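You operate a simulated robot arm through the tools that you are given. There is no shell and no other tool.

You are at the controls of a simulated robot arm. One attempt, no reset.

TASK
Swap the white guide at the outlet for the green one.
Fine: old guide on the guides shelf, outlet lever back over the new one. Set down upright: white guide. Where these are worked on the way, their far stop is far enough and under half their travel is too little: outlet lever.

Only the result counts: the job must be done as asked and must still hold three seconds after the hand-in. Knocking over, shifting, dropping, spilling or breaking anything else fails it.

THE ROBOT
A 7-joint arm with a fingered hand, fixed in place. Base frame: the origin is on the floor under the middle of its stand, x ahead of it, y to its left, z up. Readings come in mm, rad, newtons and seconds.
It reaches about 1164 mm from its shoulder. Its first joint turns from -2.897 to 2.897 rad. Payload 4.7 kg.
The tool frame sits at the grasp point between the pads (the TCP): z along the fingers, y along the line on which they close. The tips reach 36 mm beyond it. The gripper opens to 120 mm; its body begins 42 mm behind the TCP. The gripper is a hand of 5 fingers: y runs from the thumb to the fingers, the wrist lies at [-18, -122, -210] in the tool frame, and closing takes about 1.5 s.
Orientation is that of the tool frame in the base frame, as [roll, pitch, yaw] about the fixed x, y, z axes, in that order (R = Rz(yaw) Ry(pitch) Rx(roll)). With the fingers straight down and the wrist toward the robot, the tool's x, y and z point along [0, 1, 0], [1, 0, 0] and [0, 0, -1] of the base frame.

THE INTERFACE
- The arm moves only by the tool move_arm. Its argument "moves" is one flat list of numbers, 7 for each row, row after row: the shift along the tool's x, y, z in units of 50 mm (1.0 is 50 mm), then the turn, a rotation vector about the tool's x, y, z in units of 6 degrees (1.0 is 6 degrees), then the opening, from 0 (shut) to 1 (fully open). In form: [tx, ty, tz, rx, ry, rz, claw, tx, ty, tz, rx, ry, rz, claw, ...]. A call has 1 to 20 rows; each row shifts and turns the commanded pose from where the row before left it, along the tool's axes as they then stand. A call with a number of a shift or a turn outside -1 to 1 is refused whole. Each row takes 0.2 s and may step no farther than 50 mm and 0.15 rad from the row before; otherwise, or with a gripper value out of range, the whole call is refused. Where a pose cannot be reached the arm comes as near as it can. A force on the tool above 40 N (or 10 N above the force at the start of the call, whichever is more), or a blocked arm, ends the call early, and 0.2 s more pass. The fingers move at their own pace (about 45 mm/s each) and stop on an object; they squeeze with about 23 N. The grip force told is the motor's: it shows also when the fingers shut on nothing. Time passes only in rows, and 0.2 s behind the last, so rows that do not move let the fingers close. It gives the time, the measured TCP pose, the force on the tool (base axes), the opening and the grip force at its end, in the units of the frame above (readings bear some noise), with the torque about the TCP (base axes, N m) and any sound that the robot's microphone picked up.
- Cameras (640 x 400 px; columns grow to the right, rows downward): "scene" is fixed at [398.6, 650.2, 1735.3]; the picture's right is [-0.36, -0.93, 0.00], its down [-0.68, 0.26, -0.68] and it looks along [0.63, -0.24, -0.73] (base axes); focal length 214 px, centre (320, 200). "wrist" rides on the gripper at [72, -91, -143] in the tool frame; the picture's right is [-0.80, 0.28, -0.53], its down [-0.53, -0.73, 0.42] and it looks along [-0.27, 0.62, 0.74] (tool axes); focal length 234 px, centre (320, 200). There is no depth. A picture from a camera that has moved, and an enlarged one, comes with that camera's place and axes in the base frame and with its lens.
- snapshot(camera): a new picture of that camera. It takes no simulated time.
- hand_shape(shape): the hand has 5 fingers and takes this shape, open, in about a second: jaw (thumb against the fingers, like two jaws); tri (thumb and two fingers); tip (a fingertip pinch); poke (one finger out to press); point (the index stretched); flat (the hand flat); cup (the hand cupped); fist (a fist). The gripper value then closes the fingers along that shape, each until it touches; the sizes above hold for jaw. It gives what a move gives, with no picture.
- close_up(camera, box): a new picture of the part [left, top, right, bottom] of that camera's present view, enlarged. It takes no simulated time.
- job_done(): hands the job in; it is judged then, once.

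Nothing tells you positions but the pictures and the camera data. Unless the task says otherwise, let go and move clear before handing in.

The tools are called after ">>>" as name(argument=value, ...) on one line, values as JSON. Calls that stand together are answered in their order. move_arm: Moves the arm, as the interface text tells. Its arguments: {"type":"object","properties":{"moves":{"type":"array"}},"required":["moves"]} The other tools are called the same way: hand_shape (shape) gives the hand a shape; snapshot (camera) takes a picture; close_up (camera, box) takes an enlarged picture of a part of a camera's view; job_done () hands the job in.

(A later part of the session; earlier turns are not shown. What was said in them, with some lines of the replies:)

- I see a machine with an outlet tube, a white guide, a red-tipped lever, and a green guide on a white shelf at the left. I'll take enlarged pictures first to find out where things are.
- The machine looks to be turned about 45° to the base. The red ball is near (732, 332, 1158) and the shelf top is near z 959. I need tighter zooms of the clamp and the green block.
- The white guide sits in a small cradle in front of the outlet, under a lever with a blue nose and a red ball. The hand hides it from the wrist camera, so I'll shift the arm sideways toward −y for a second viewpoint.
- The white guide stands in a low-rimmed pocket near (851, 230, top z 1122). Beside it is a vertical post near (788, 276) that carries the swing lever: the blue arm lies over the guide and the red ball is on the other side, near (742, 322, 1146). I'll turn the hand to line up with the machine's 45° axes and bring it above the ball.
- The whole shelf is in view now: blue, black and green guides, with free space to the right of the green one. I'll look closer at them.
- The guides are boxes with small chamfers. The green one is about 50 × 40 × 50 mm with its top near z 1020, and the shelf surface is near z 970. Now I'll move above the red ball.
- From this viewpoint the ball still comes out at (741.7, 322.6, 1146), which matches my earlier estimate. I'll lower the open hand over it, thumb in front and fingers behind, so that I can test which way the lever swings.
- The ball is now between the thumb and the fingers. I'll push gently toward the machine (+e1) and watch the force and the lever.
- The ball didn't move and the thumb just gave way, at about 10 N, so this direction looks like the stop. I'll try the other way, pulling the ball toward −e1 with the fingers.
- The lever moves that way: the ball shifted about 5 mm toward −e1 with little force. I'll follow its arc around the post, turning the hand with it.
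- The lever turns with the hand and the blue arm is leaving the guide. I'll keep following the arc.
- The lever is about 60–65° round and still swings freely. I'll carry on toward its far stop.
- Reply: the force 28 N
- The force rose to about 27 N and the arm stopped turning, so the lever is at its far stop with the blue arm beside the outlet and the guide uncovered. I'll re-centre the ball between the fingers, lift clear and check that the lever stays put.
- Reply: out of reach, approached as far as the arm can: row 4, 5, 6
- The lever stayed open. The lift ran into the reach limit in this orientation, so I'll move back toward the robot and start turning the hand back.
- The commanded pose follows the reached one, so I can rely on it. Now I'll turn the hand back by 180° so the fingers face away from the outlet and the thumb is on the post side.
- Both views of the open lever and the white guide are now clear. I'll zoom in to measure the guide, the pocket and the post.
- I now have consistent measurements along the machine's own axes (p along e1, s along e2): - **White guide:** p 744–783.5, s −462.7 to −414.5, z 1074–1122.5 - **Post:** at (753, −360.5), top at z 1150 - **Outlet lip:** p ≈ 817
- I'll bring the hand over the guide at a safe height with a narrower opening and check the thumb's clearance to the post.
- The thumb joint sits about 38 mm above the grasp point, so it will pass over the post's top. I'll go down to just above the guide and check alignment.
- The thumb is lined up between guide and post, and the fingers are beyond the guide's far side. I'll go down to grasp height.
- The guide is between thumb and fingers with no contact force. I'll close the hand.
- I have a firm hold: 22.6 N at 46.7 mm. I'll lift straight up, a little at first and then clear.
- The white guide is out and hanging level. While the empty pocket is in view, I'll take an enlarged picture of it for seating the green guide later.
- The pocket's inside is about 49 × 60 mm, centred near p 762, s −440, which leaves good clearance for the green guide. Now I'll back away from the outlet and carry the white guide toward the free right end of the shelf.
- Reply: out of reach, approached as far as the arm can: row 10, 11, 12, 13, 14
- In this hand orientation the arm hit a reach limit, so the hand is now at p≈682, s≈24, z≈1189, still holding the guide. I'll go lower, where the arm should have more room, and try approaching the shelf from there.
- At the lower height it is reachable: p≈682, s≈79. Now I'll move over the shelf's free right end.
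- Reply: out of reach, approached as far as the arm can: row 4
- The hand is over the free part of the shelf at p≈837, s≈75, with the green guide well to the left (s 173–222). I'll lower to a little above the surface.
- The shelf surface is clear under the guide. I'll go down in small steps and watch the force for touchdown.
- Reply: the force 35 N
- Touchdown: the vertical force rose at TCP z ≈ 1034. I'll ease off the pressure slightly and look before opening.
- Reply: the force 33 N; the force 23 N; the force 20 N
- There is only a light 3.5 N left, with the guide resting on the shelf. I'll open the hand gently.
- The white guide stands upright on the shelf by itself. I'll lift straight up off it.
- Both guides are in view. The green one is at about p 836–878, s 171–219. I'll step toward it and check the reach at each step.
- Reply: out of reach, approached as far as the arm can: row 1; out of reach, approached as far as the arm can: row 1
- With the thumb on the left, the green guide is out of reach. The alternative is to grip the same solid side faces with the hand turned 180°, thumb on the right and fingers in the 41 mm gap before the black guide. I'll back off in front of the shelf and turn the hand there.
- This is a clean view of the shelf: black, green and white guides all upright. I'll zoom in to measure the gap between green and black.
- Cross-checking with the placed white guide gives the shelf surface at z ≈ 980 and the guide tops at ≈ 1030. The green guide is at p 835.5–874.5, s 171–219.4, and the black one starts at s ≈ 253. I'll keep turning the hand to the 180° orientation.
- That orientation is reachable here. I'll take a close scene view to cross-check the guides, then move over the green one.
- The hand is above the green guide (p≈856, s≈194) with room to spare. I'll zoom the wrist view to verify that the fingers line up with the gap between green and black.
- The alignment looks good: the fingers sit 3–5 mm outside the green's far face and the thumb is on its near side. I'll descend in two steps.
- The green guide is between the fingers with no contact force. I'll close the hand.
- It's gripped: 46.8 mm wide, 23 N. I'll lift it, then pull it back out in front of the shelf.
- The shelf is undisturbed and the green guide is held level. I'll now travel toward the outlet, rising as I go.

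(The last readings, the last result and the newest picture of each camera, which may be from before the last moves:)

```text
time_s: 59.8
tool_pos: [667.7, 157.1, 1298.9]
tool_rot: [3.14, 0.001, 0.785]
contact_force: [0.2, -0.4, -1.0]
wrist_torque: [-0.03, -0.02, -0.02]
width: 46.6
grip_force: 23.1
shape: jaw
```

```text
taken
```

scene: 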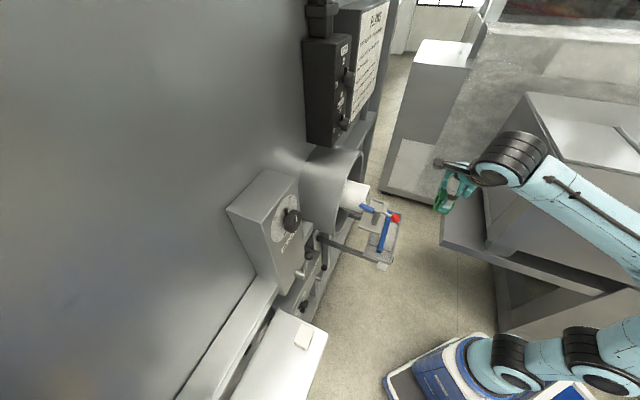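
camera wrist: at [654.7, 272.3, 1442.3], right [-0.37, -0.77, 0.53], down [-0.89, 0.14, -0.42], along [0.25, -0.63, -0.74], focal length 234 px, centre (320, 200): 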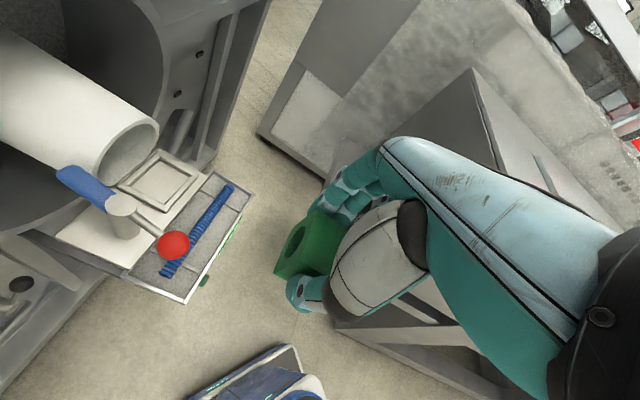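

The empty pocket is fully visible and the green guide is in hand. I'll measure the pocket precisely and check how the guide sits in the grip.

>>> close_up(camera="wrist", box=[90, 130, 210, 220])

>>> close_up(camera="wrist", box=[250, 180, 390, 330])

>>> close_up(camera="scene", box=[355, 185, 405, 225])

>>> close_up(camera="scene", box=[420, 160, 490, 220])

```text
4.44 times, centred on (150, 175) of wrist
camera zoom: at [654.7, 272.3, 1442.3], right [-0.37, -0.77, 0.53], down [-0.89, 0.14, -0.42], along [0.25, -0.63, -0.74], focal length 1041 px, centre (1076, 311)
```

zoom: 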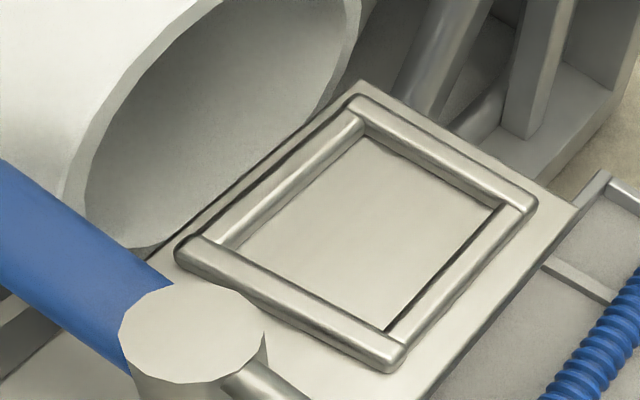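

```text
2.67 times, centred on (320, 255) of wrist
camera zoom: at [654.7, 272.3, 1442.3], right [-0.37, -0.77, 0.53], down [-0.89, 0.14, -0.42], along [0.25, -0.63, -0.74], focal length 624 px, centre (320, 53)
```

zoom: 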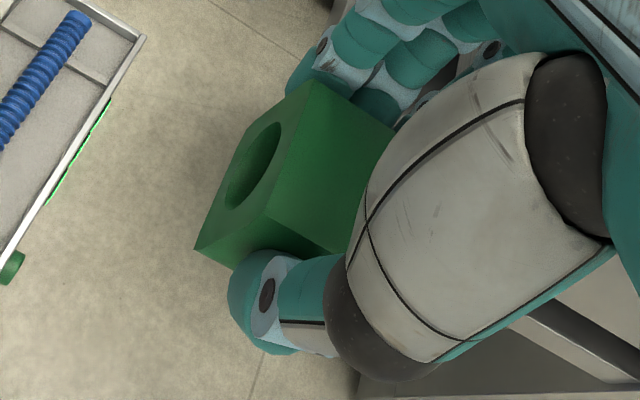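

```text
10.00 times, centred on (380, 205) of scene
camera zoom: at [398.6, 650.2, 1735.3], right [-0.36, -0.93, 0.0], down [-0.68, 0.26, -0.68], along [0.63, -0.24, -0.73], focal length 2145 px, centre (-280, 150)
```

zoom: 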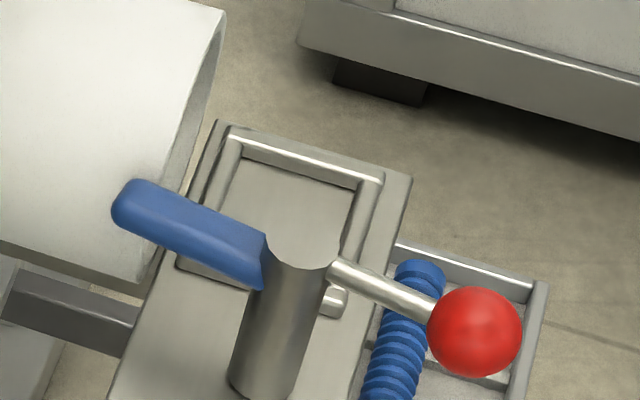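

```text
6.67 times, centred on (455, 190) of scene
camera zoom: at [398.6, 650.2, 1735.3], right [-0.36, -0.93, 0.0], down [-0.68, 0.26, -0.68], along [0.63, -0.24, -0.73], focal length 1430 px, centre (-580, 267)
```

zoom: 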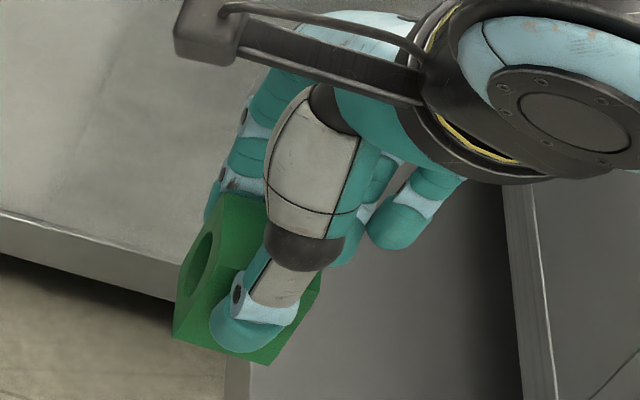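

The pocket is centred at about p 763.7, s −438.7, exactly where the white guide sat. The green guide's centre is about 5 mm toward −x in the grip and its top is about 10 mm below the grasp point. I'll move above the pocket accordingly.

>>> move_arm(moves=[0.742, 0.3104, 0.2556, 0, 0, 0, 0.1, 0.742, 0.3104, 0.2556, 0, 0, 0, 0.1, 0.742, 0.3104, 0.2556, 0, 0, 0, 0.1, 0.742, 0.3104, 0.2556, 0, 0, 0, 0.1, 0.742, 0.3104, 0.2556, 0, 0, 0, 0.1, 0, 0, 0, 0, 0, 0, 0.1])

>>> close_up(camera="wrist", box=[160, 160, 420, 360])

>>> close_up(camera="scene", box=[330, 140, 430, 220])

```text
time_s: 61.2
tool_pos: [854.1, 233.1, 1233.9]
tool_rot: [3.14, 0.002, 0.785]
contact_force: [-0.2, 0.5, -0.3]
wrist_torque: [0.02, -0.01, 0.03]
width: 46.6
grip_force: 22.8
shape: jaw
```

```text
2.00 times, centred on (290, 260) of wrist
camera zoom: at [841.5, 348.4, 1378.2], right [-0.37, -0.77, 0.53], down [-0.89, 0.14, -0.42], along [0.25, -0.63, -0.74], focal length 468 px, centre (380, 80)
```

zoom: 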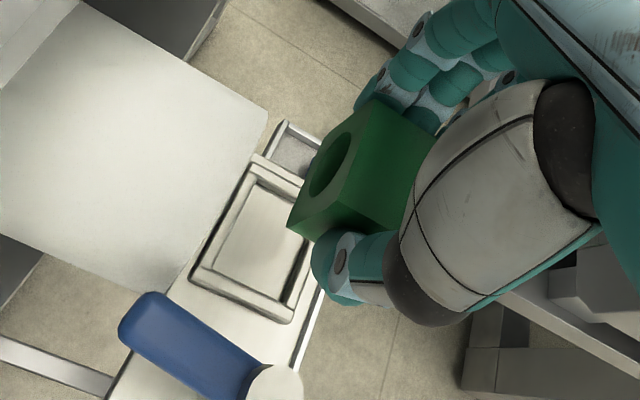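

```text
5.00 times, centred on (380, 180) of scene
camera zoom: at [398.6, 650.2, 1735.3], right [-0.36, -0.93, 0.0], down [-0.68, 0.26, -0.68], along [0.63, -0.24, -0.73], focal length 1072 px, centre (20, 300)
```

zoom: 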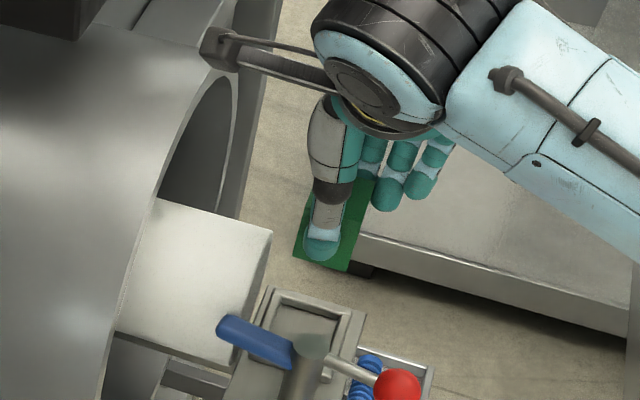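

I'm positioned over the pocket (p 768.8, s −439.1). I'll descend to just above the rim and check.

>>> move_arm(moves=[0, 0, 0.42, 0, 0, 0, 0.1, 0, 0, 0.42, 0, 0, 0, 0.1, 0, 0, 0.42, 0, 0, 0, 0.1, 0, 0, 0.38, 0, 0, 0, 0.1])

>>> close_up(camera="wrist", box=[200, 180, 400, 340])

>>> close_up(camera="scene", box=[350, 170, 410, 220])

```text
time_s: 62.2
tool_pos: [854.0, 232.8, 1154.1]
tool_rot: [3.141, -0.001, 0.786]
contact_force: [0.1, -0.6, -0.2]
wrist_torque: [0.02, 0.0, 0.0]
width: 46.7
grip_force: 23.5
shape: jaw
```

```text
2.50 times, centred on (300, 260) of wrist
camera zoom: at [839.9, 349.0, 1296.0], right [-0.37, -0.77, 0.53], down [-0.89, 0.14, -0.42], along [0.25, -0.63, -0.74], focal length 585 px, centre (370, 50)
```

zoom: 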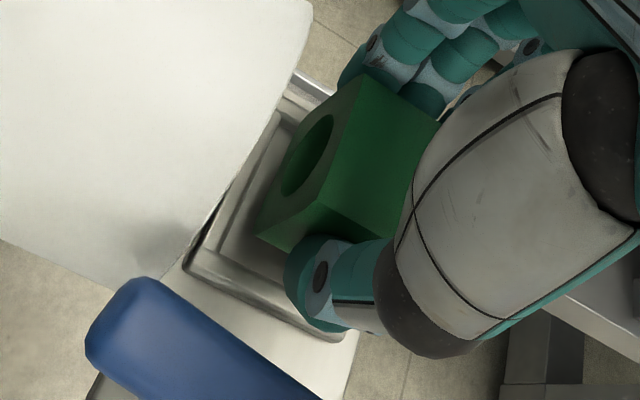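

```text
8.00 times, centred on (380, 195) of scene
camera zoom: at [398.6, 650.2, 1735.3], right [-0.36, -0.93, 0.0], down [-0.68, 0.26, -0.68], along [0.63, -0.24, -0.73], focal length 1716 px, centre (-160, 240)
```

zoom: 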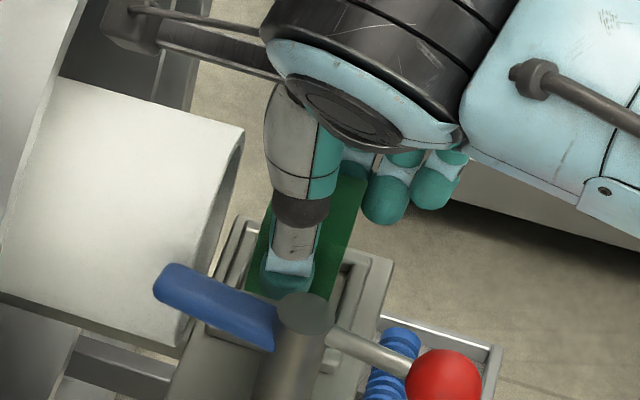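

The guide is centred over the pocket. I'll lower it in small steps until it touches the floor of the pocket.

>>> move_arm(moves=[0, 0, 0.14, 0, 0, 0, 0.1, 0, 0, 0.14, 0, 0, 0, 0.1])

>>> move_arm(moves=[0, 0, 0.06, 0, 0, 0, 0.1])

>>> close_up(camera="wrist", box=[200, 180, 400, 340])

```text
time_s: 62.8
tool_pos: [853.9, 233.0, 1139.6]
tool_rot: [3.141, 0.0, 0.783]
contact_force: [-0.1, -0.7, -0.9]
wrist_torque: [0.02, -0.02, -0.02]
width: 46.8
grip_force: 23.0
shape: jaw
```

```text
time_s: 63.2
tool_pos: [852.6, 233.0, 1136.7]
tool_rot: [3.14, 0.002, 0.784]
contact_force: [-0.4, -0.3, -0.5]
wrist_torque: [-0.01, 0.01, -0.02]
width: 46.8
grip_force: 22.5
shape: jaw
```

```text
2.50 times, centred on (300, 260) of wrist
camera zoom: at [840.3, 348.9, 1279.4], right [-0.37, -0.77, 0.53], down [-0.89, 0.14, -0.42], along [0.25, -0.63, -0.74], focal length 585 px, centre (370, 50)
```

zoom: 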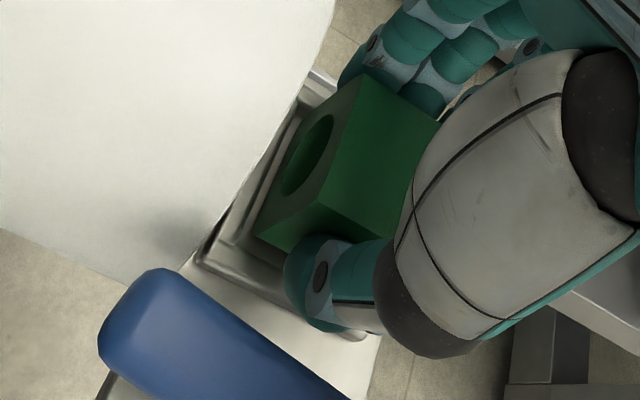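

>>> move_arm(moves=[0, 0, 0.05, 0, 0, 0, 0.1])

>>> move_arm(moves=[0, 0, 0.04, 0, 0, 0, 0.1])

```text
time_s: 63.6
tool_pos: [854.3, 232.2, 1134.2]
tool_rot: [-3.141, -0.001, 0.786]
contact_force: [0.1, 0.5, -0.2]
wrist_torque: [-0.04, -0.03, 0.0]
width: 46.8
grip_force: 22.8
shape: jaw
```

```text
time_s: 64.0
tool_pos: [854.2, 234.1, 1132.4]
tool_rot: [3.141, 0.0, 0.785]
contact_force: [0.3, 0.0, 0.2]
wrist_torque: [0.01, -0.03, 0.02]
width: 46.8
grip_force: 23.2
shape: jaw
```

>>> move_arm(moves=[0, 0, 0.04, 0, 0, 0, 0.1])

>>> move_arm(moves=[0, 0, 0.03, 0, 0, 0, 0.1])

>>> close_up(camera="wrist", box=[200, 180, 400, 340])

```text
time_s: 64.4
tool_pos: [853.6, 233.3, 1132.0]
tool_rot: [-3.141, -0.001, 0.785]
contact_force: [1.0, 0.6, 4.4]
wrist_torque: [-0.07, -0.11, 0.03]
width: 47.1
grip_force: 23.6
shape: jaw
```

```text
time_s: 64.8
tool_pos: [853.5, 232.2, 1130.5]
tool_rot: [3.141, -0.004, 0.786]
contact_force: [2.3, 1.1, 12.2]
wrist_torque: [-0.13, -0.15, 0.07]
width: 47.2
grip_force: 23.2
shape: jaw
```

```text
2.50 times, centred on (300, 260) of wrist
camera zoom: at [839.5, 348.7, 1273.4], right [-0.37, -0.77, 0.52], down [-0.89, 0.14, -0.43], along [0.25, -0.63, -0.74], focal length 585 px, centre (370, 50)
```

zoom: 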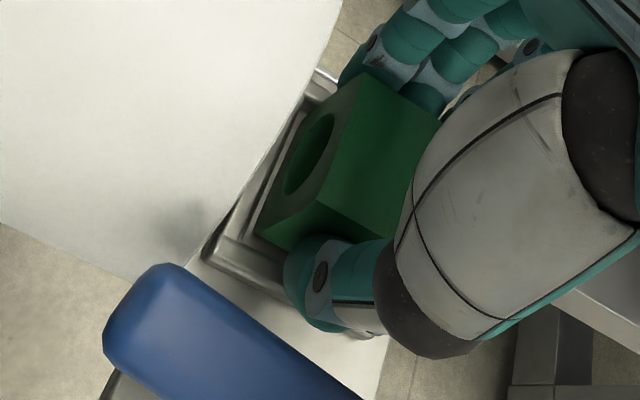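

It touched down at the predicted height, TCP z ≈ 1131, so the guide is on the pocket floor. I'll ease off and open gently to the same width as before.

>>> move_arm(moves=[0, 0, -0.04, 0, 0, 0, 0.1, 0, 0, 0, 0, 0, 0, 0.1])

>>> move_arm(moves=[0, 0, 0, 0, 0, 0, 0.42, 0, 0, 0, 0, 0, 0, 0.46, 0, 0, 0, 0, 0, 0, 0.5, 0, 0, 0, 0, 0, 0, 0.52, 0, 0, 0, 0, 0, 0, 0.52])

>>> close_up(camera="wrist", box=[200, 180, 400, 340])

>>> close_up(camera="scene", box=[350, 170, 410, 220])

```text
time_s: 65.4
tool_pos: [853.8, 232.6, 1129.6]
tool_rot: [-3.14, 0.001, 0.786]
contact_force: [1.7, -0.8, 5.7]
wrist_torque: [-0.13, -0.15, 0.01]
width: 47.0
grip_force: 22.9
shape: jaw
```

```text
time_s: 66.6
tool_pos: [854.8, 232.8, 1129.4]
tool_rot: [-3.141, -0.001, 0.785]
contact_force: [0.1, -0.3, -0.1]
wrist_torque: [-0.02, 0.02, 0.04]
width: 61.7
grip_force: 0.0
shape: jaw
```

```text
2.50 times, centred on (300, 260) of wrist
camera zoom: at [840.3, 349.1, 1273.8], right [-0.37, -0.77, 0.53], down [-0.89, 0.14, -0.42], along [0.25, -0.63, -0.74], focal length 585 px, centre (370, 50)
```

zoom: 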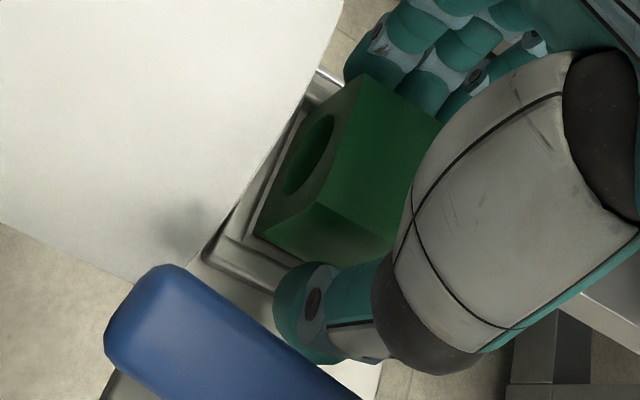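

```text
8.00 times, centred on (380, 195) of scene
camera zoom: at [398.6, 650.2, 1735.3], right [-0.36, -0.93, 0.0], down [-0.68, 0.26, -0.68], along [0.63, -0.24, -0.73], focal length 1716 px, centre (-160, 240)
```

zoom: 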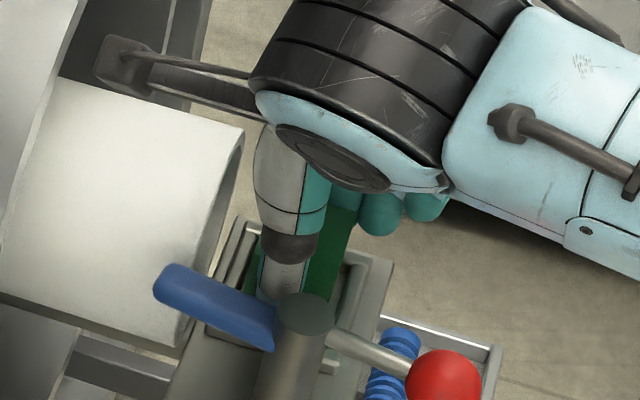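

Released, and the green guide stays put. I'll lift straight up and retreat to the previous viewing spot to check the seat.

>>> move_arm(moves=[0, 0, -0.3, 0, 0, 0, 0.52, 0, 0, -0.4, 0, 0, 0, 0.52, 0, 0, -0.6, 0, 0, 0, 0.52, 0, 0, -0.8, 0, 0, 0, 0.52, -0.742, -0.3104, -0.2556, 0, 0, 0, 0.52, -0.742, -0.3104, -0.2556, 0, 0, 0, 0.52, -0.742, -0.3104, -0.2556, 0, 0, 0, 0.52, -0.742, -0.3104, -0.2556, 0, 0, 0, 0.52, -0.742, -0.3104, -0.2556, 0, 0, 0, 0.52])

>>> close_up(camera="wrist", box=[40, 120, 240, 260])

>>> close_up(camera="wrist", box=[90, 130, 210, 210])

>>> close_up(camera="scene", box=[355, 185, 405, 225])

```text
time_s: 68.6
tool_pos: [669.2, 156.3, 1298.2]
tool_rot: [3.142, 0.001, 0.786]
contact_force: [1.9, -0.3, -1.2]
wrist_torque: [-0.06, 0.0, -0.01]
width: 61.8
grip_force: 0.0
shape: jaw
```

```text
2.86 times, centred on (140, 190) of wrist
camera zoom: at [654.9, 272.6, 1441.8], right [-0.37, -0.77, 0.53], down [-0.89, 0.14, -0.42], along [0.25, -0.63, -0.74], focal length 669 px, centre (834, 229)
```

zoom: 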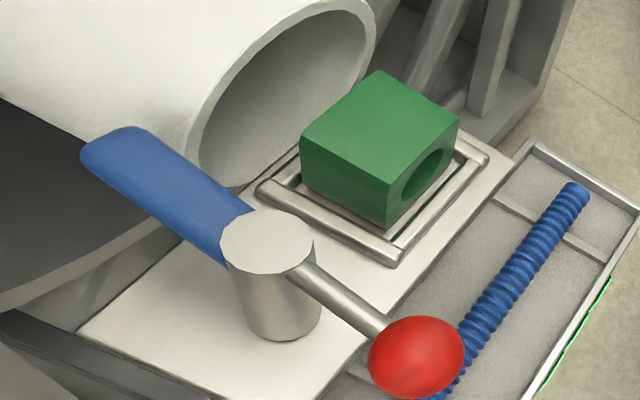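

```text
5.00 times, centred on (150, 170) of wrist
camera zoom: at [654.9, 272.6, 1441.8], right [-0.37, -0.77, 0.53], down [-0.89, 0.14, -0.42], along [0.25, -0.63, -0.74], focal length 1171 px, centre (1170, 350)
```

zoom: 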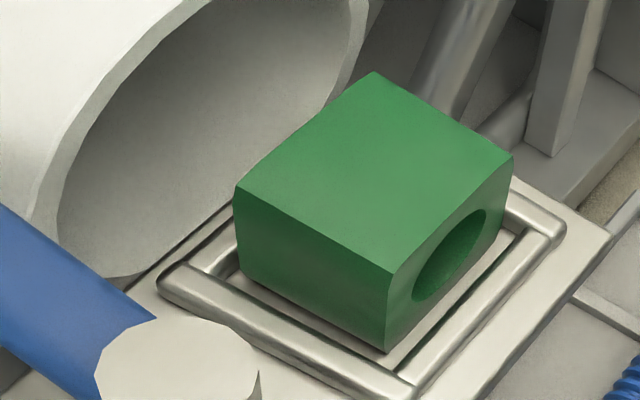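

```text
10.00 times, centred on (380, 205) of scene
camera zoom: at [398.6, 650.2, 1735.3], right [-0.36, -0.93, 0.0], down [-0.68, 0.26, -0.68], along [0.63, -0.24, -0.73], focal length 2145 px, centre (-280, 150)
```

zoom: 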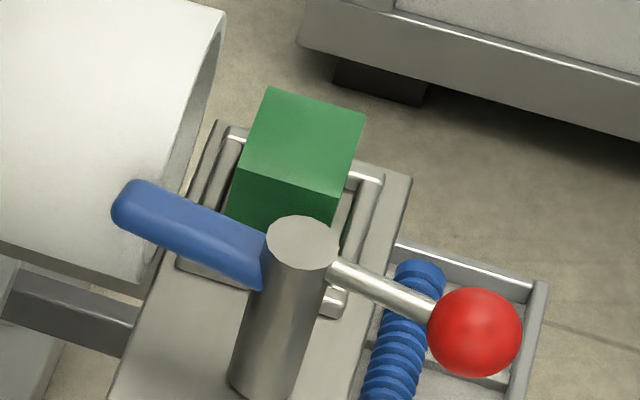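

The green guide is seated squarely, within about 2 mm of where the white one was. Now the lever: I'll go back to the low position in front, turn the hand to match the lever's open angle, and straddle the ball again.

>>> move_arm(moves=[0, 0, 0.687, 0, 0, 0, 0.6, 0, 0, 0.687, 0, 0, 0, 0.6, 0, 0, 0.687, 0, 0, 0, 0.6, 0, 0, 0, 0, 0, -1, 0.6, 0, 0, 0, 0, 0, -1, 0.6, 0, 0, 0, 0, 0, -1, 0.6, 0, 0, 0, 0, 0, -1, 0.6, 0, 0, 0, 0, 0, -1, 0.6, 0, 0, 0, 0, 0, -1, 0.6, 0, 0, 0, 0, 0, -1, 0.6, 0, 0, 0, 0, 0, -1, 0.6, 0, 0, 0, 0, 0, -1, 0.6, 0, 0, 0, 0, 0, -1, 0.6, 0, 0, 0, 0, 0, -1, 0.6, 0, 0, 0, 0, 0, -1, 0.6, 0, 0, 0, 0, 0, -1, 0.6, 0, 0, 0, 0, 0, -1, 0.6])

>>> move_arm(moves=[0, 0, 0, 0, 0, -1, 0.6, 0, 0, 0, 0, 0, -1, 0.6, 0, 0, 0, 0, 0, -1, 0.6, 0, 0, 0, 0, 0, -1, 0.6, 0, 0, 0, 0, 0, -1, 0.6, 0, 0, 0, 0, 0, -1, 0.6, 0, 0, 0, 0, 0, -1, 0.6, 0, 0, 0, 0, 0, -1, 0.6, 0, 0, 0, 0, 0, -1, 0.6, 0, 0, 0, 0, 0, -1, 0.6, 0, 0, 0, 0, 0, -1, 0.6, 0, 0, 0, 0, 0, -1, 0.6, 0, 0, 0, 0, 0, -1, 0.6, 0, 0, 0, 0, 0, -1, 0.6, 0, 0, 0, 0, 0, -0.33, 0.6])

>>> snapshot(camera="wrist")

>>> snapshot(camera="scene")

```text
time_s: 72.2
tool_pos: [668.4, 156.0, 1196.6]
tool_rot: [3.142, 0.0, 2.254]
contact_force: [-0.1, 0.8, -1.3]
wrist_torque: [0.02, -0.01, -0.01]
width: 71.8
grip_force: 0.0
shape: jaw
```

```text
time_s: 75.4
tool_pos: [667.7, 155.7, 1196.8]
tool_rot: [3.14, 0.0, -2.529]
contact_force: [0.0, -0.8, 0.8]
wrist_torque: [-0.01, 0.0, -0.01]
width: 71.6
grip_force: 0.1
shape: jaw
```

```text
taken
camera wrist: at [660.7, 39.9, 1339.2], right [0.5, 0.69, 0.53], down [0.86, -0.29, -0.42], along [-0.14, 0.66, -0.74], focal length 234 px, centre (320, 200)
```

wrist: 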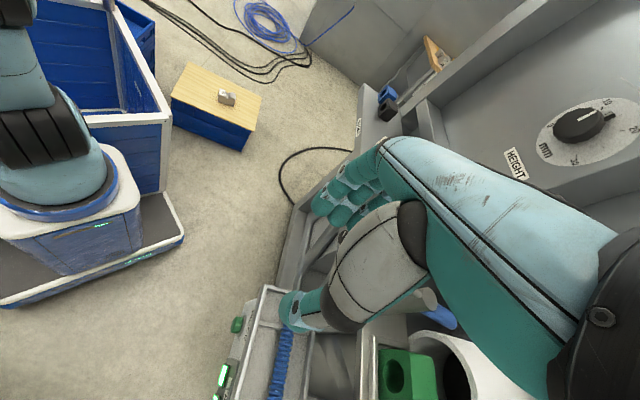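

```text
taken
```

scene: 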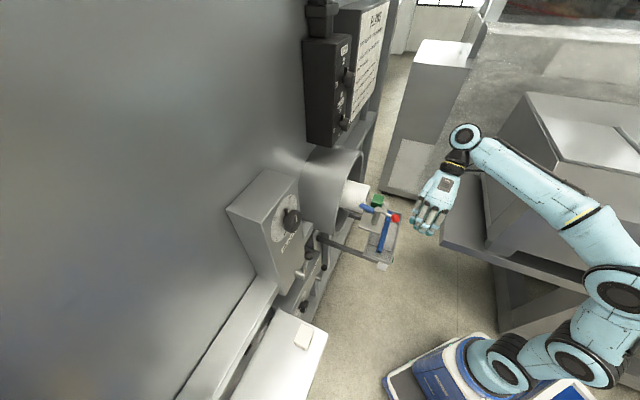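

The hand is turned to the lever's angle. I'll go to ball height and slide in around the ball from the front, pausing halfway.

>>> move_arm(moves=[0, 0.636, 0, 0, 0, 0, 0.6, 0, 0, 0.47, 0, 0, 0, 0.6, 0, 0, 0.47, 0, 0, 0, 0.6, -0.6, 0, 0, 0, 0, 0, 0.6])

>>> close_up(camera="scene", box=[340, 160, 460, 250])

>>> snapshot(camera="wrist")

```text
time_s: 76.4
tool_pos: [674.5, 200.0, 1149.6]
tool_rot: [-3.141, 0.003, -2.532]
contact_force: [-0.5, -1.4, -0.3]
wrist_torque: [0.03, -0.03, -0.02]
width: 71.9
grip_force: 0.1
shape: jaw
```

```text
4.44 times, centred on (400, 205) of scene
camera zoom: at [398.6, 650.2, 1735.3], right [-0.36, -0.93, 0.0], down [-0.68, 0.26, -0.68], along [0.63, -0.24, -0.73], focal length 953 px, centre (-36, 178)
```

zoom: 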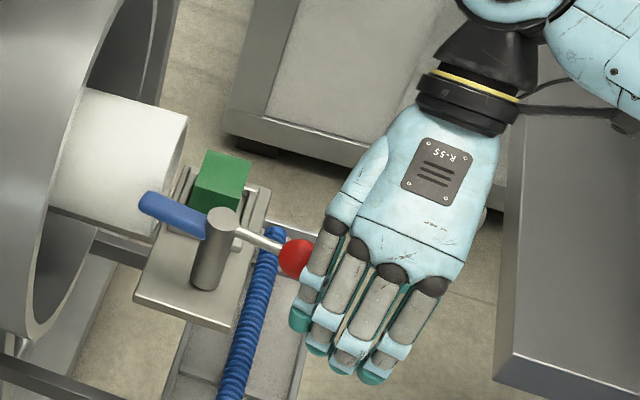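

```text
taken
camera wrist: at [666.3, 82.8, 1292.4], right [0.5, 0.69, 0.53], down [0.86, -0.3, -0.42], along [-0.14, 0.66, -0.74], focal length 234 px, centre (320, 200)
```

wrist: 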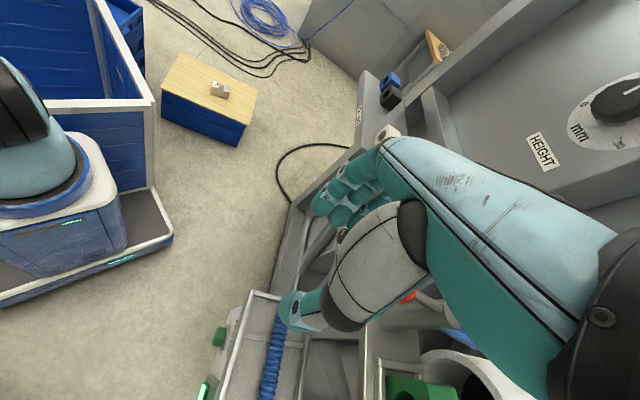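

The ball is lined up with the middle of the opening. I'll slide in the rest of the way.

>>> move_arm(moves=[-0.5, 0, 0, 0, 0, 0, 0.6, -0.5, 0, 0, 0, 0, 0, 0.6, -0.42, 0, 0, 0, 0, 0, 0.6])

>>> close_up(camera="scene", box=[330, 150, 450, 230])

>>> close_up(camera="wrist", box=[220, 160, 480, 360])

```text
time_s: 77.2
tool_pos: [732.3, 239.4, 1149.7]
tool_rot: [3.141, 0.0, -2.531]
contact_force: [0.0, 0.1, 0.3]
wrist_torque: [0.03, -0.04, 0.04]
width: 71.7
grip_force: 0.1
shape: jaw
```

```text
5.00 times, centred on (390, 190) of scene
camera zoom: at [398.6, 650.2, 1735.3], right [-0.36, -0.93, 0.0], down [-0.68, 0.26, -0.68], along [0.63, -0.24, -0.73], focal length 1072 px, centre (-30, 250)
```

zoom: 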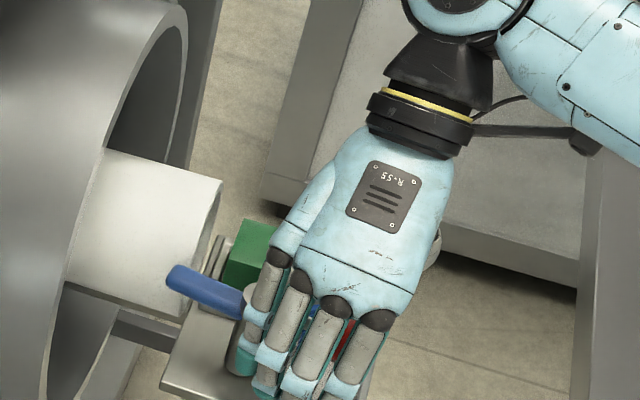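

```text
2.00 times, centred on (350, 260) of wrist
camera zoom: at [725.0, 124.1, 1292.3], right [0.5, 0.69, 0.53], down [0.86, -0.29, -0.42], along [-0.14, 0.66, -0.74], focal length 468 px, centre (260, 80)
```

zoom: 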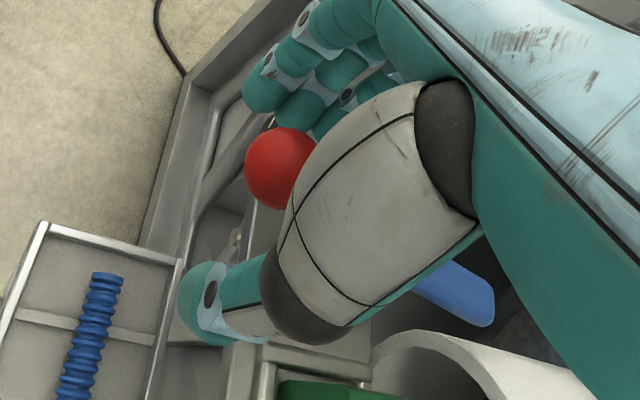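

The ball is centred between thumb and fingers. I'll now push it with the thumb (tool +y) and follow the arc back the other way.

>>> move_arm(moves=[0, 0.3, 0, 0, 0, 0, 0.6, 0, 0.3, 0, 0, 0, 0, 0.6, 0, 0.1, 0, 0, 0, 0, 0.6, -0.0805, 0.1344, 0, 0, 0, 1, 0.6, -0.0805, 0.1344, 0, 0, 0, 1, 0.6, -0.0805, 0.1344, 0, 0, 0, 1, 0.6])

>>> close_up(camera="scene", box=[330, 150, 450, 230])

>>> close_up(camera="wrist", box=[220, 160, 480, 360])

```text
time_s: 78.6
tool_pos: [713.4, 292.6, 1148.4]
tool_rot: [-3.141, 0.0, -2.846]
contact_force: [-0.8, -0.6, 0.0]
wrist_torque: [-0.01, 0.02, -0.02]
width: 73.1
grip_force: 0.1
shape: jaw
```

```text
5.00 times, centred on (390, 190) of scene
camera zoom: at [398.6, 650.2, 1735.3], right [-0.36, -0.93, 0.0], down [-0.68, 0.26, -0.68], along [0.63, -0.24, -0.73], focal length 1072 px, centre (-30, 250)
```

zoom: 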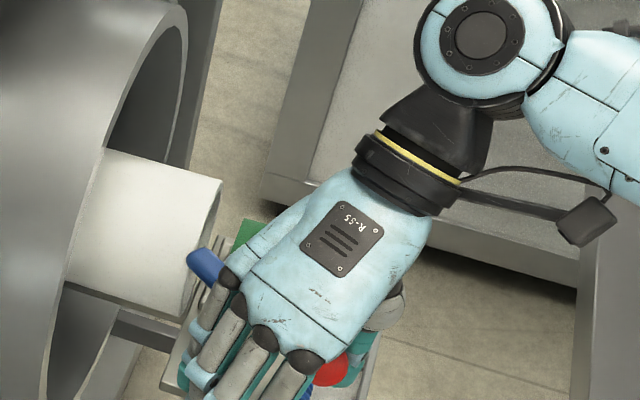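

```text
2.00 times, centred on (350, 260) of wrist
camera zoom: at [670.1, 183.7, 1292.1], right [0.69, 0.5, 0.53], down [0.72, -0.55, -0.42], along [0.07, 0.67, -0.74], focal length 468 px, centre (260, 80)
```

zoom: 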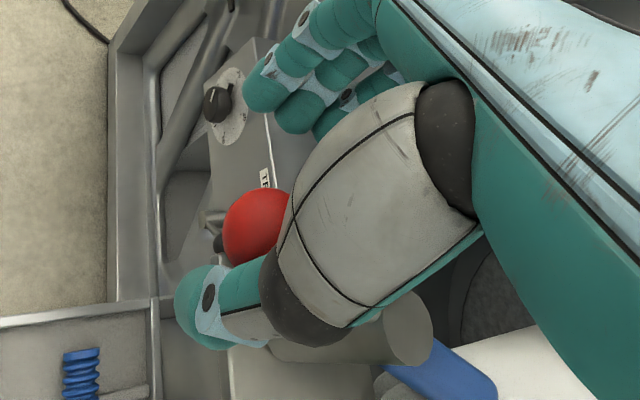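

The lever is swinging back smoothly. I'll continue along the arc.

>>> move_arm(moves=[-0.0805, 0.1344, 0, 0, 0, 1, 0.6, -0.0805, 0.1344, 0, 0, 0, 1, 0.6, -0.0805, 0.1344, 0, 0, 0, 1, 0.6, -0.0805, 0.1344, 0, 0, 0, 1, 0.6, -0.0805, 0.1344, 0, 0, 0, 1, 0.6])

>>> close_up(camera="scene", box=[330, 150, 450, 230])

>>> close_up(camera="wrist", box=[220, 160, 480, 360])

```text
time_s: 79.8
tool_pos: [729.1, 327.1, 1148.9]
tool_rot: [-3.142, -0.001, 2.912]
contact_force: [-0.2, -1.3, -0.5]
wrist_torque: [0.02, -0.01, 0.0]
width: 72.8
grip_force: 0.1
shape: jaw
```

```text
5.00 times, centred on (390, 190) of scene
camera zoom: at [398.6, 650.2, 1735.3], right [-0.36, -0.93, 0.0], down [-0.68, 0.26, -0.68], along [0.63, -0.24, -0.73], focal length 1072 px, centre (-30, 250)
```

zoom: 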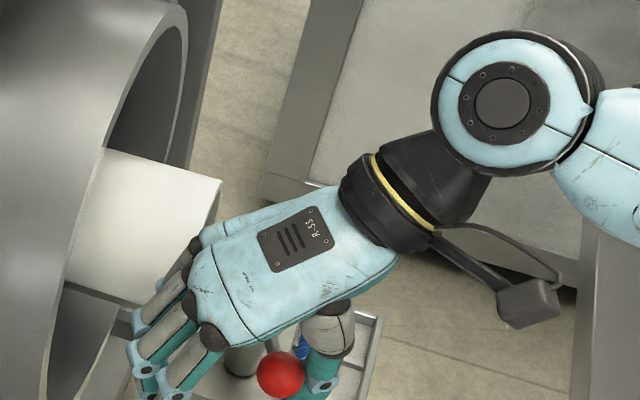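

```text
2.00 times, centred on (350, 260) of wrist
camera zoom: at [638.4, 254.3, 1292.5], right [0.85, 0.09, 0.53], down [0.35, -0.83, -0.42], along [0.4, 0.54, -0.74], focal length 468 px, centre (260, 80)
```

zoom: 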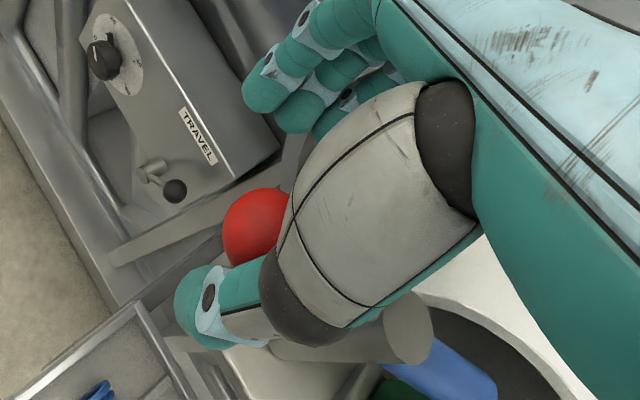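

>>> move_arm(moves=[-0.0805, 0.1344, 0, 0, 0, 1, 0.6, -0.0805, 0.1344, 0, 0, 0, 1, 0.6, -0.0805, 0.1344, 0, 0, 0, 1, 0.6, -0.0805, 0.1344, 0, 0, 0, 1, 0.6, -0.0644, 0.1075, 0, 0, 0, 0.8, 0.6])

>>> close_up(camera="scene", box=[330, 150, 450, 230])

>>> close_up(camera="wrist", box=[220, 160, 480, 360])

```text
time_s: 81.0
tool_pos: [760.4, 346.9, 1149.5]
tool_rot: [-3.14, 0.0, 2.409]
contact_force: [-3.9, -3.4, -0.3]
wrist_torque: [0.05, 0.0, 0.01]
width: 74.4
grip_force: 0.1
shape: jaw
```

```text
5.00 times, centred on (390, 190) of scene
camera zoom: at [398.6, 650.2, 1735.3], right [-0.36, -0.93, 0.0], down [-0.68, 0.26, -0.68], along [0.63, -0.24, -0.73], focal length 1072 px, centre (-30, 250)
```

zoom: 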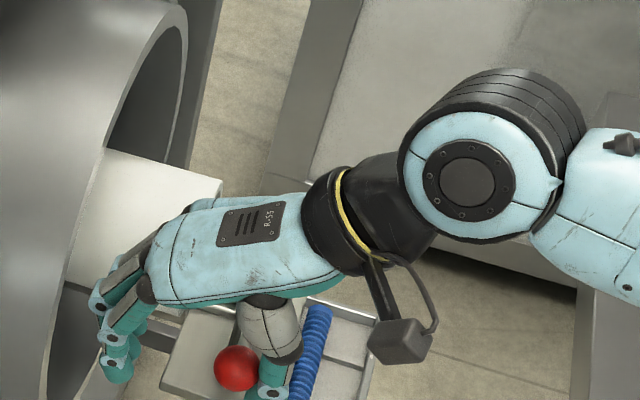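

```text
2.00 times, centred on (350, 260) of wrist
camera zoom: at [645.0, 328.5, 1292.4], right [0.78, -0.33, 0.53], down [-0.09, -0.9, -0.43], along [0.61, 0.28, -0.74], focal length 468 px, centre (260, 80)
```

zoom: 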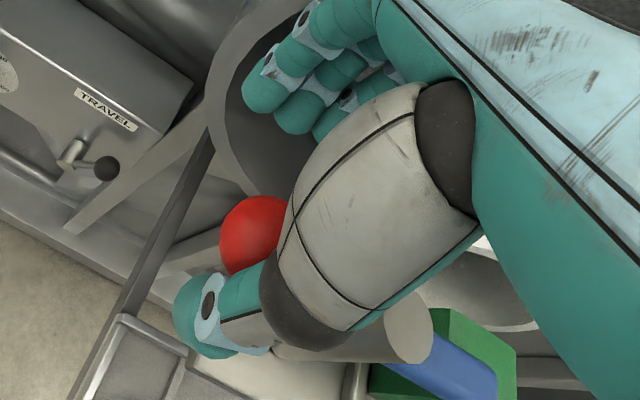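

The ball is back at p≈752, s≈−295, its original place, and the force is starting to rise. One more small nudge will confirm it's against its stop.

>>> move_arm(moves=[0, 0.08, 0, 0, 0, 0.3, 0.6, 0, 0.06, 0, 0, 0, 0, 0.6])

>>> close_up(camera="scene", box=[330, 150, 450, 230])

>>> close_up(camera="wrist", box=[220, 160, 480, 360])

```text
time_s: 81.6
tool_pos: [763.5, 352.0, 1149.1]
tool_rot: [-3.14, 0.001, 2.38]
contact_force: [-12.0, -15.2, -0.1]
wrist_torque: [0.02, -0.04, 0.08]
width: 79.2
grip_force: 0.3
shape: jaw
```

```text
5.00 times, centred on (390, 190) of scene
camera zoom: at [398.6, 650.2, 1735.3], right [-0.36, -0.93, 0.0], down [-0.68, 0.26, -0.68], along [0.63, -0.24, -0.73], focal length 1072 px, centre (-30, 250)
```

zoom: 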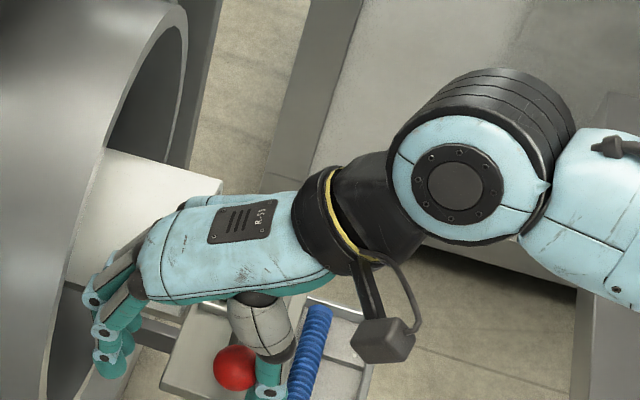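

```text
2.00 times, centred on (350, 260) of wrist
camera zoom: at [648.7, 335.8, 1292.4], right [0.77, -0.35, 0.53], down [-0.12, -0.9, -0.42], along [0.62, 0.27, -0.74], focal length 468 px, centre (260, 80)
```

zoom: 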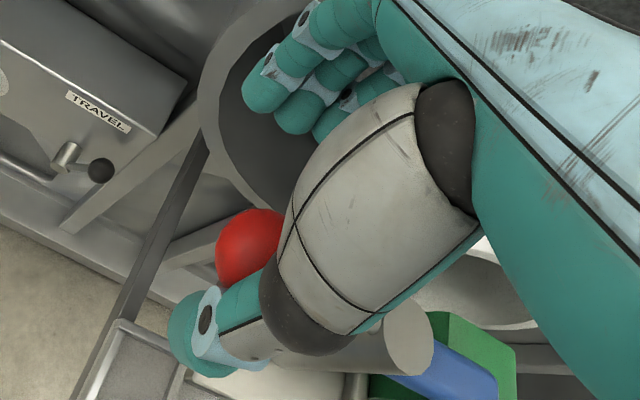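

It's at the stop: 19 N and no further motion. I'll centre the hand on the ball, lift straight up and back away.

>>> move_arm(moves=[0, -0.36, 0, 0, 0, 0, 0.6, 0, -0.36, 0, 0, 0, 0, 0.6, 0, 0, -0.5, 0, 0, 0, 0.6, 0, 0, -0.7, 0, 0, 0, 0.6, 0, 0, -0.8, 0, 0, 0, 0.6])

>>> close_up(camera="scene", box=[330, 150, 450, 230])

>>> snapshot(camera="wrist")

```text
time_s: 82.8
tool_pos: [739.9, 328.0, 1248.8]
tool_rot: [-3.139, 0.001, 2.38]
contact_force: [0.3, 0.6, -1.1]
wrist_torque: [0.0, 0.03, 0.03]
width: 72.1
grip_force: 0.1
shape: jaw
```

```text
5.00 times, centred on (390, 190) of scene
camera zoom: at [398.6, 650.2, 1735.3], right [-0.36, -0.93, 0.0], down [-0.68, 0.26, -0.68], along [0.63, -0.24, -0.73], focal length 1072 px, centre (-30, 250)
```

zoom: 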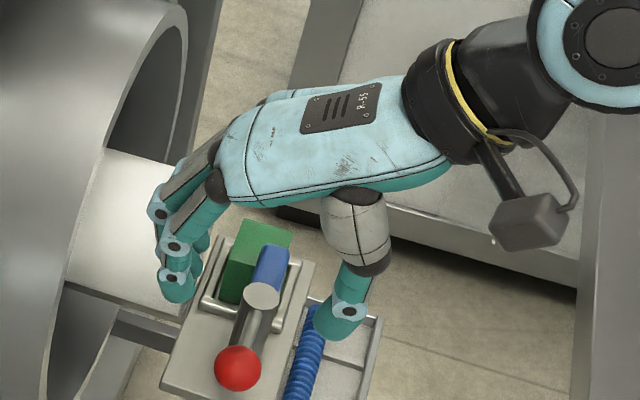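

```text
taken
camera wrist: at [625.0, 311.3, 1392.2], right [0.78, -0.35, 0.52], down [-0.12, -0.9, -0.42], along [0.62, 0.27, -0.74], focal length 234 px, centre (320, 200)
```

wrist: 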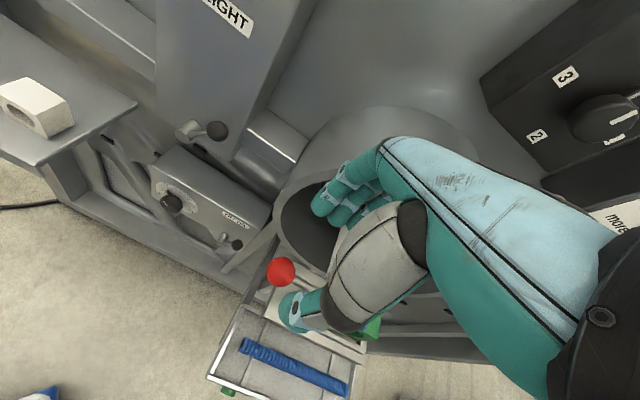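

The blue arm is back over the green guide, just as it lay over the white one. I'll retreat clear and take final pictures.

>>> move_arm(moves=[0, -0.8, -0.4, 0, 0, 0, 0.6, 0, -0.8, -0.4, 0, 0, 0, 0.6, 0, -0.8, -0.4, 0, 0, 0, 0.6, 0, -0.8, -0.3, 0, 0, 0, 0.6, 0, -0.8, -0.3, 0, 0, 0, 0.6, 0, -0.8, -0.3, 0, 0, 0, 0.6])

>>> close_up(camera="scene", box=[350, 180, 410, 225])

>>> snapshot(camera="scene")

>>> snapshot(camera="wrist")

```text
time_s: 84.2
tool_pos: [575.5, 153.7, 1354.2]
tool_rot: [-3.141, -0.003, 2.383]
contact_force: [1.0, -0.4, 0.3]
wrist_torque: [-0.01, 0.11, -0.01]
width: 72.0
grip_force: 0.2
shape: jaw
```

```text
8.89 times, centred on (380, 202) of scene
camera zoom: at [398.6, 650.2, 1735.3], right [-0.36, -0.93, 0.0], down [-0.68, 0.26, -0.68], along [0.63, -0.24, -0.73], focal length 1906 px, centre (-213, 178)
```

zoom: 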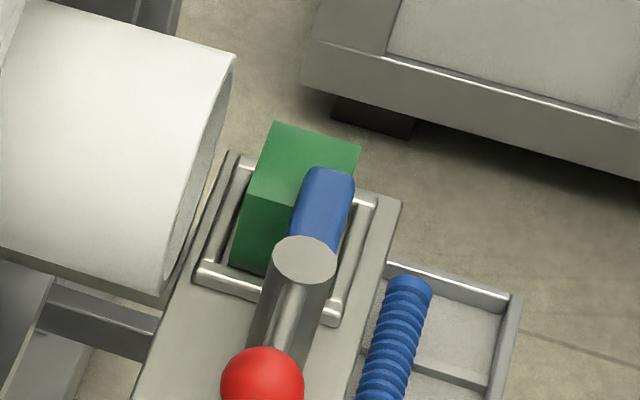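

```text
taken
```

scene: 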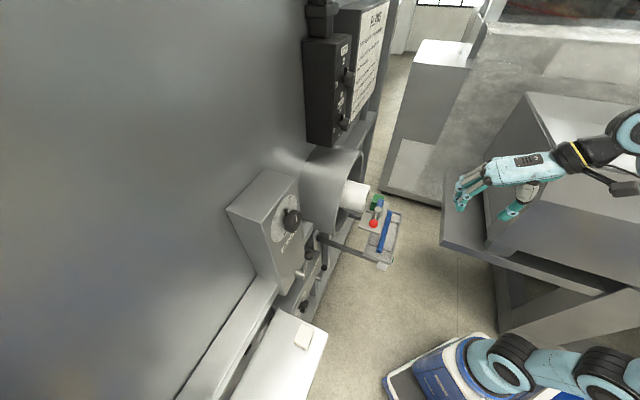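

```text
taken
camera wrist: at [460.4, 137.2, 1496.9], right [0.78, -0.35, 0.52], down [-0.12, -0.9, -0.42], along [0.62, 0.27, -0.74], focal length 234 px, centre (320, 200)
```

wrist: 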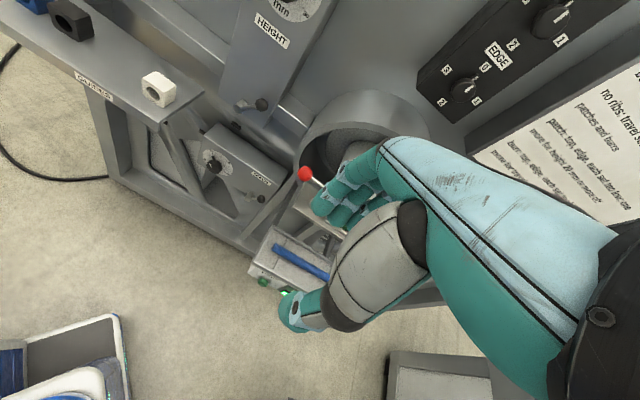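

The result looks right. As a last check I'll repeat the starting zoom of the fixture for a like-for-like lever comparison, plus the shelf.

>>> close_up(camera="scene", box=[340, 170, 420, 220])

>>> close_up(camera="wrist", box=[20, 0, 220, 130])

```text
8.00 times, centred on (380, 195) of scene
camera zoom: at [398.6, 650.2, 1735.3], right [-0.36, -0.93, 0.0], down [-0.68, 0.26, -0.68], along [0.63, -0.24, -0.73], focal length 1716 px, centre (-160, 240)
```

zoom: 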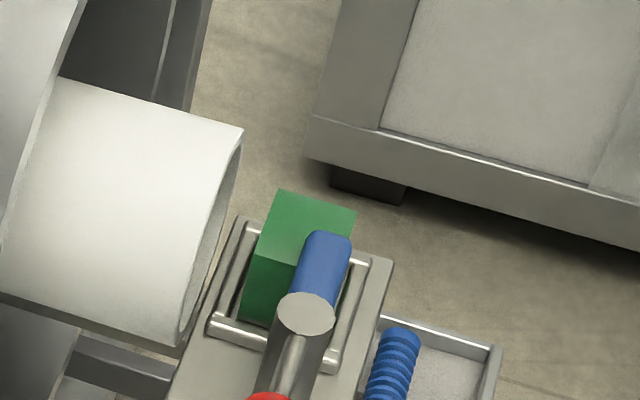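

```text
3.08 times, centred on (120, 65) of wrist
camera zoom: at [460.4, 137.2, 1496.9], right [0.78, -0.35, 0.52], down [-0.12, -0.9, -0.42], along [0.62, 0.27, -0.74], focal length 720 px, centre (935, 615)
```

zoom: 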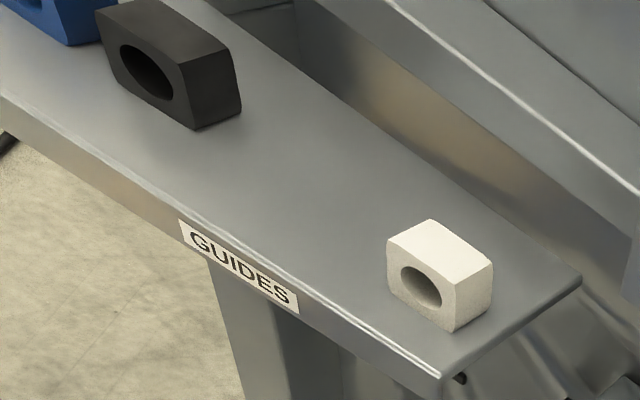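

The lever looks the same as in the starting picture, now over the green guide seated in the pocket. The white guide stands upright on the shelf, the black and blue ones are where they were, and the hand is empty and clear. I'm handing the job in.

>>> job_done()

```text
The job is handed in.
```

The swap is done and handed in. The green guide is seated in the outlet pocket, and the white guide stands upright on the right end of the guides shelf.

- **Outlet lever:** I swung it to its far stop to free the white guide. It is now back against its closed stop over the green one, in the same place as at the start.
- **Green guide:** it sits within about 2 mm of where the white one was. I had to grip it from the other side, so it went in turned 180° about the vertical. The block looks the same front and back, so I expect no difference in fit.
- **Everything else:** the black and blue guides look undisturbed in the final pictures. The hand is empty and clear of the machine.
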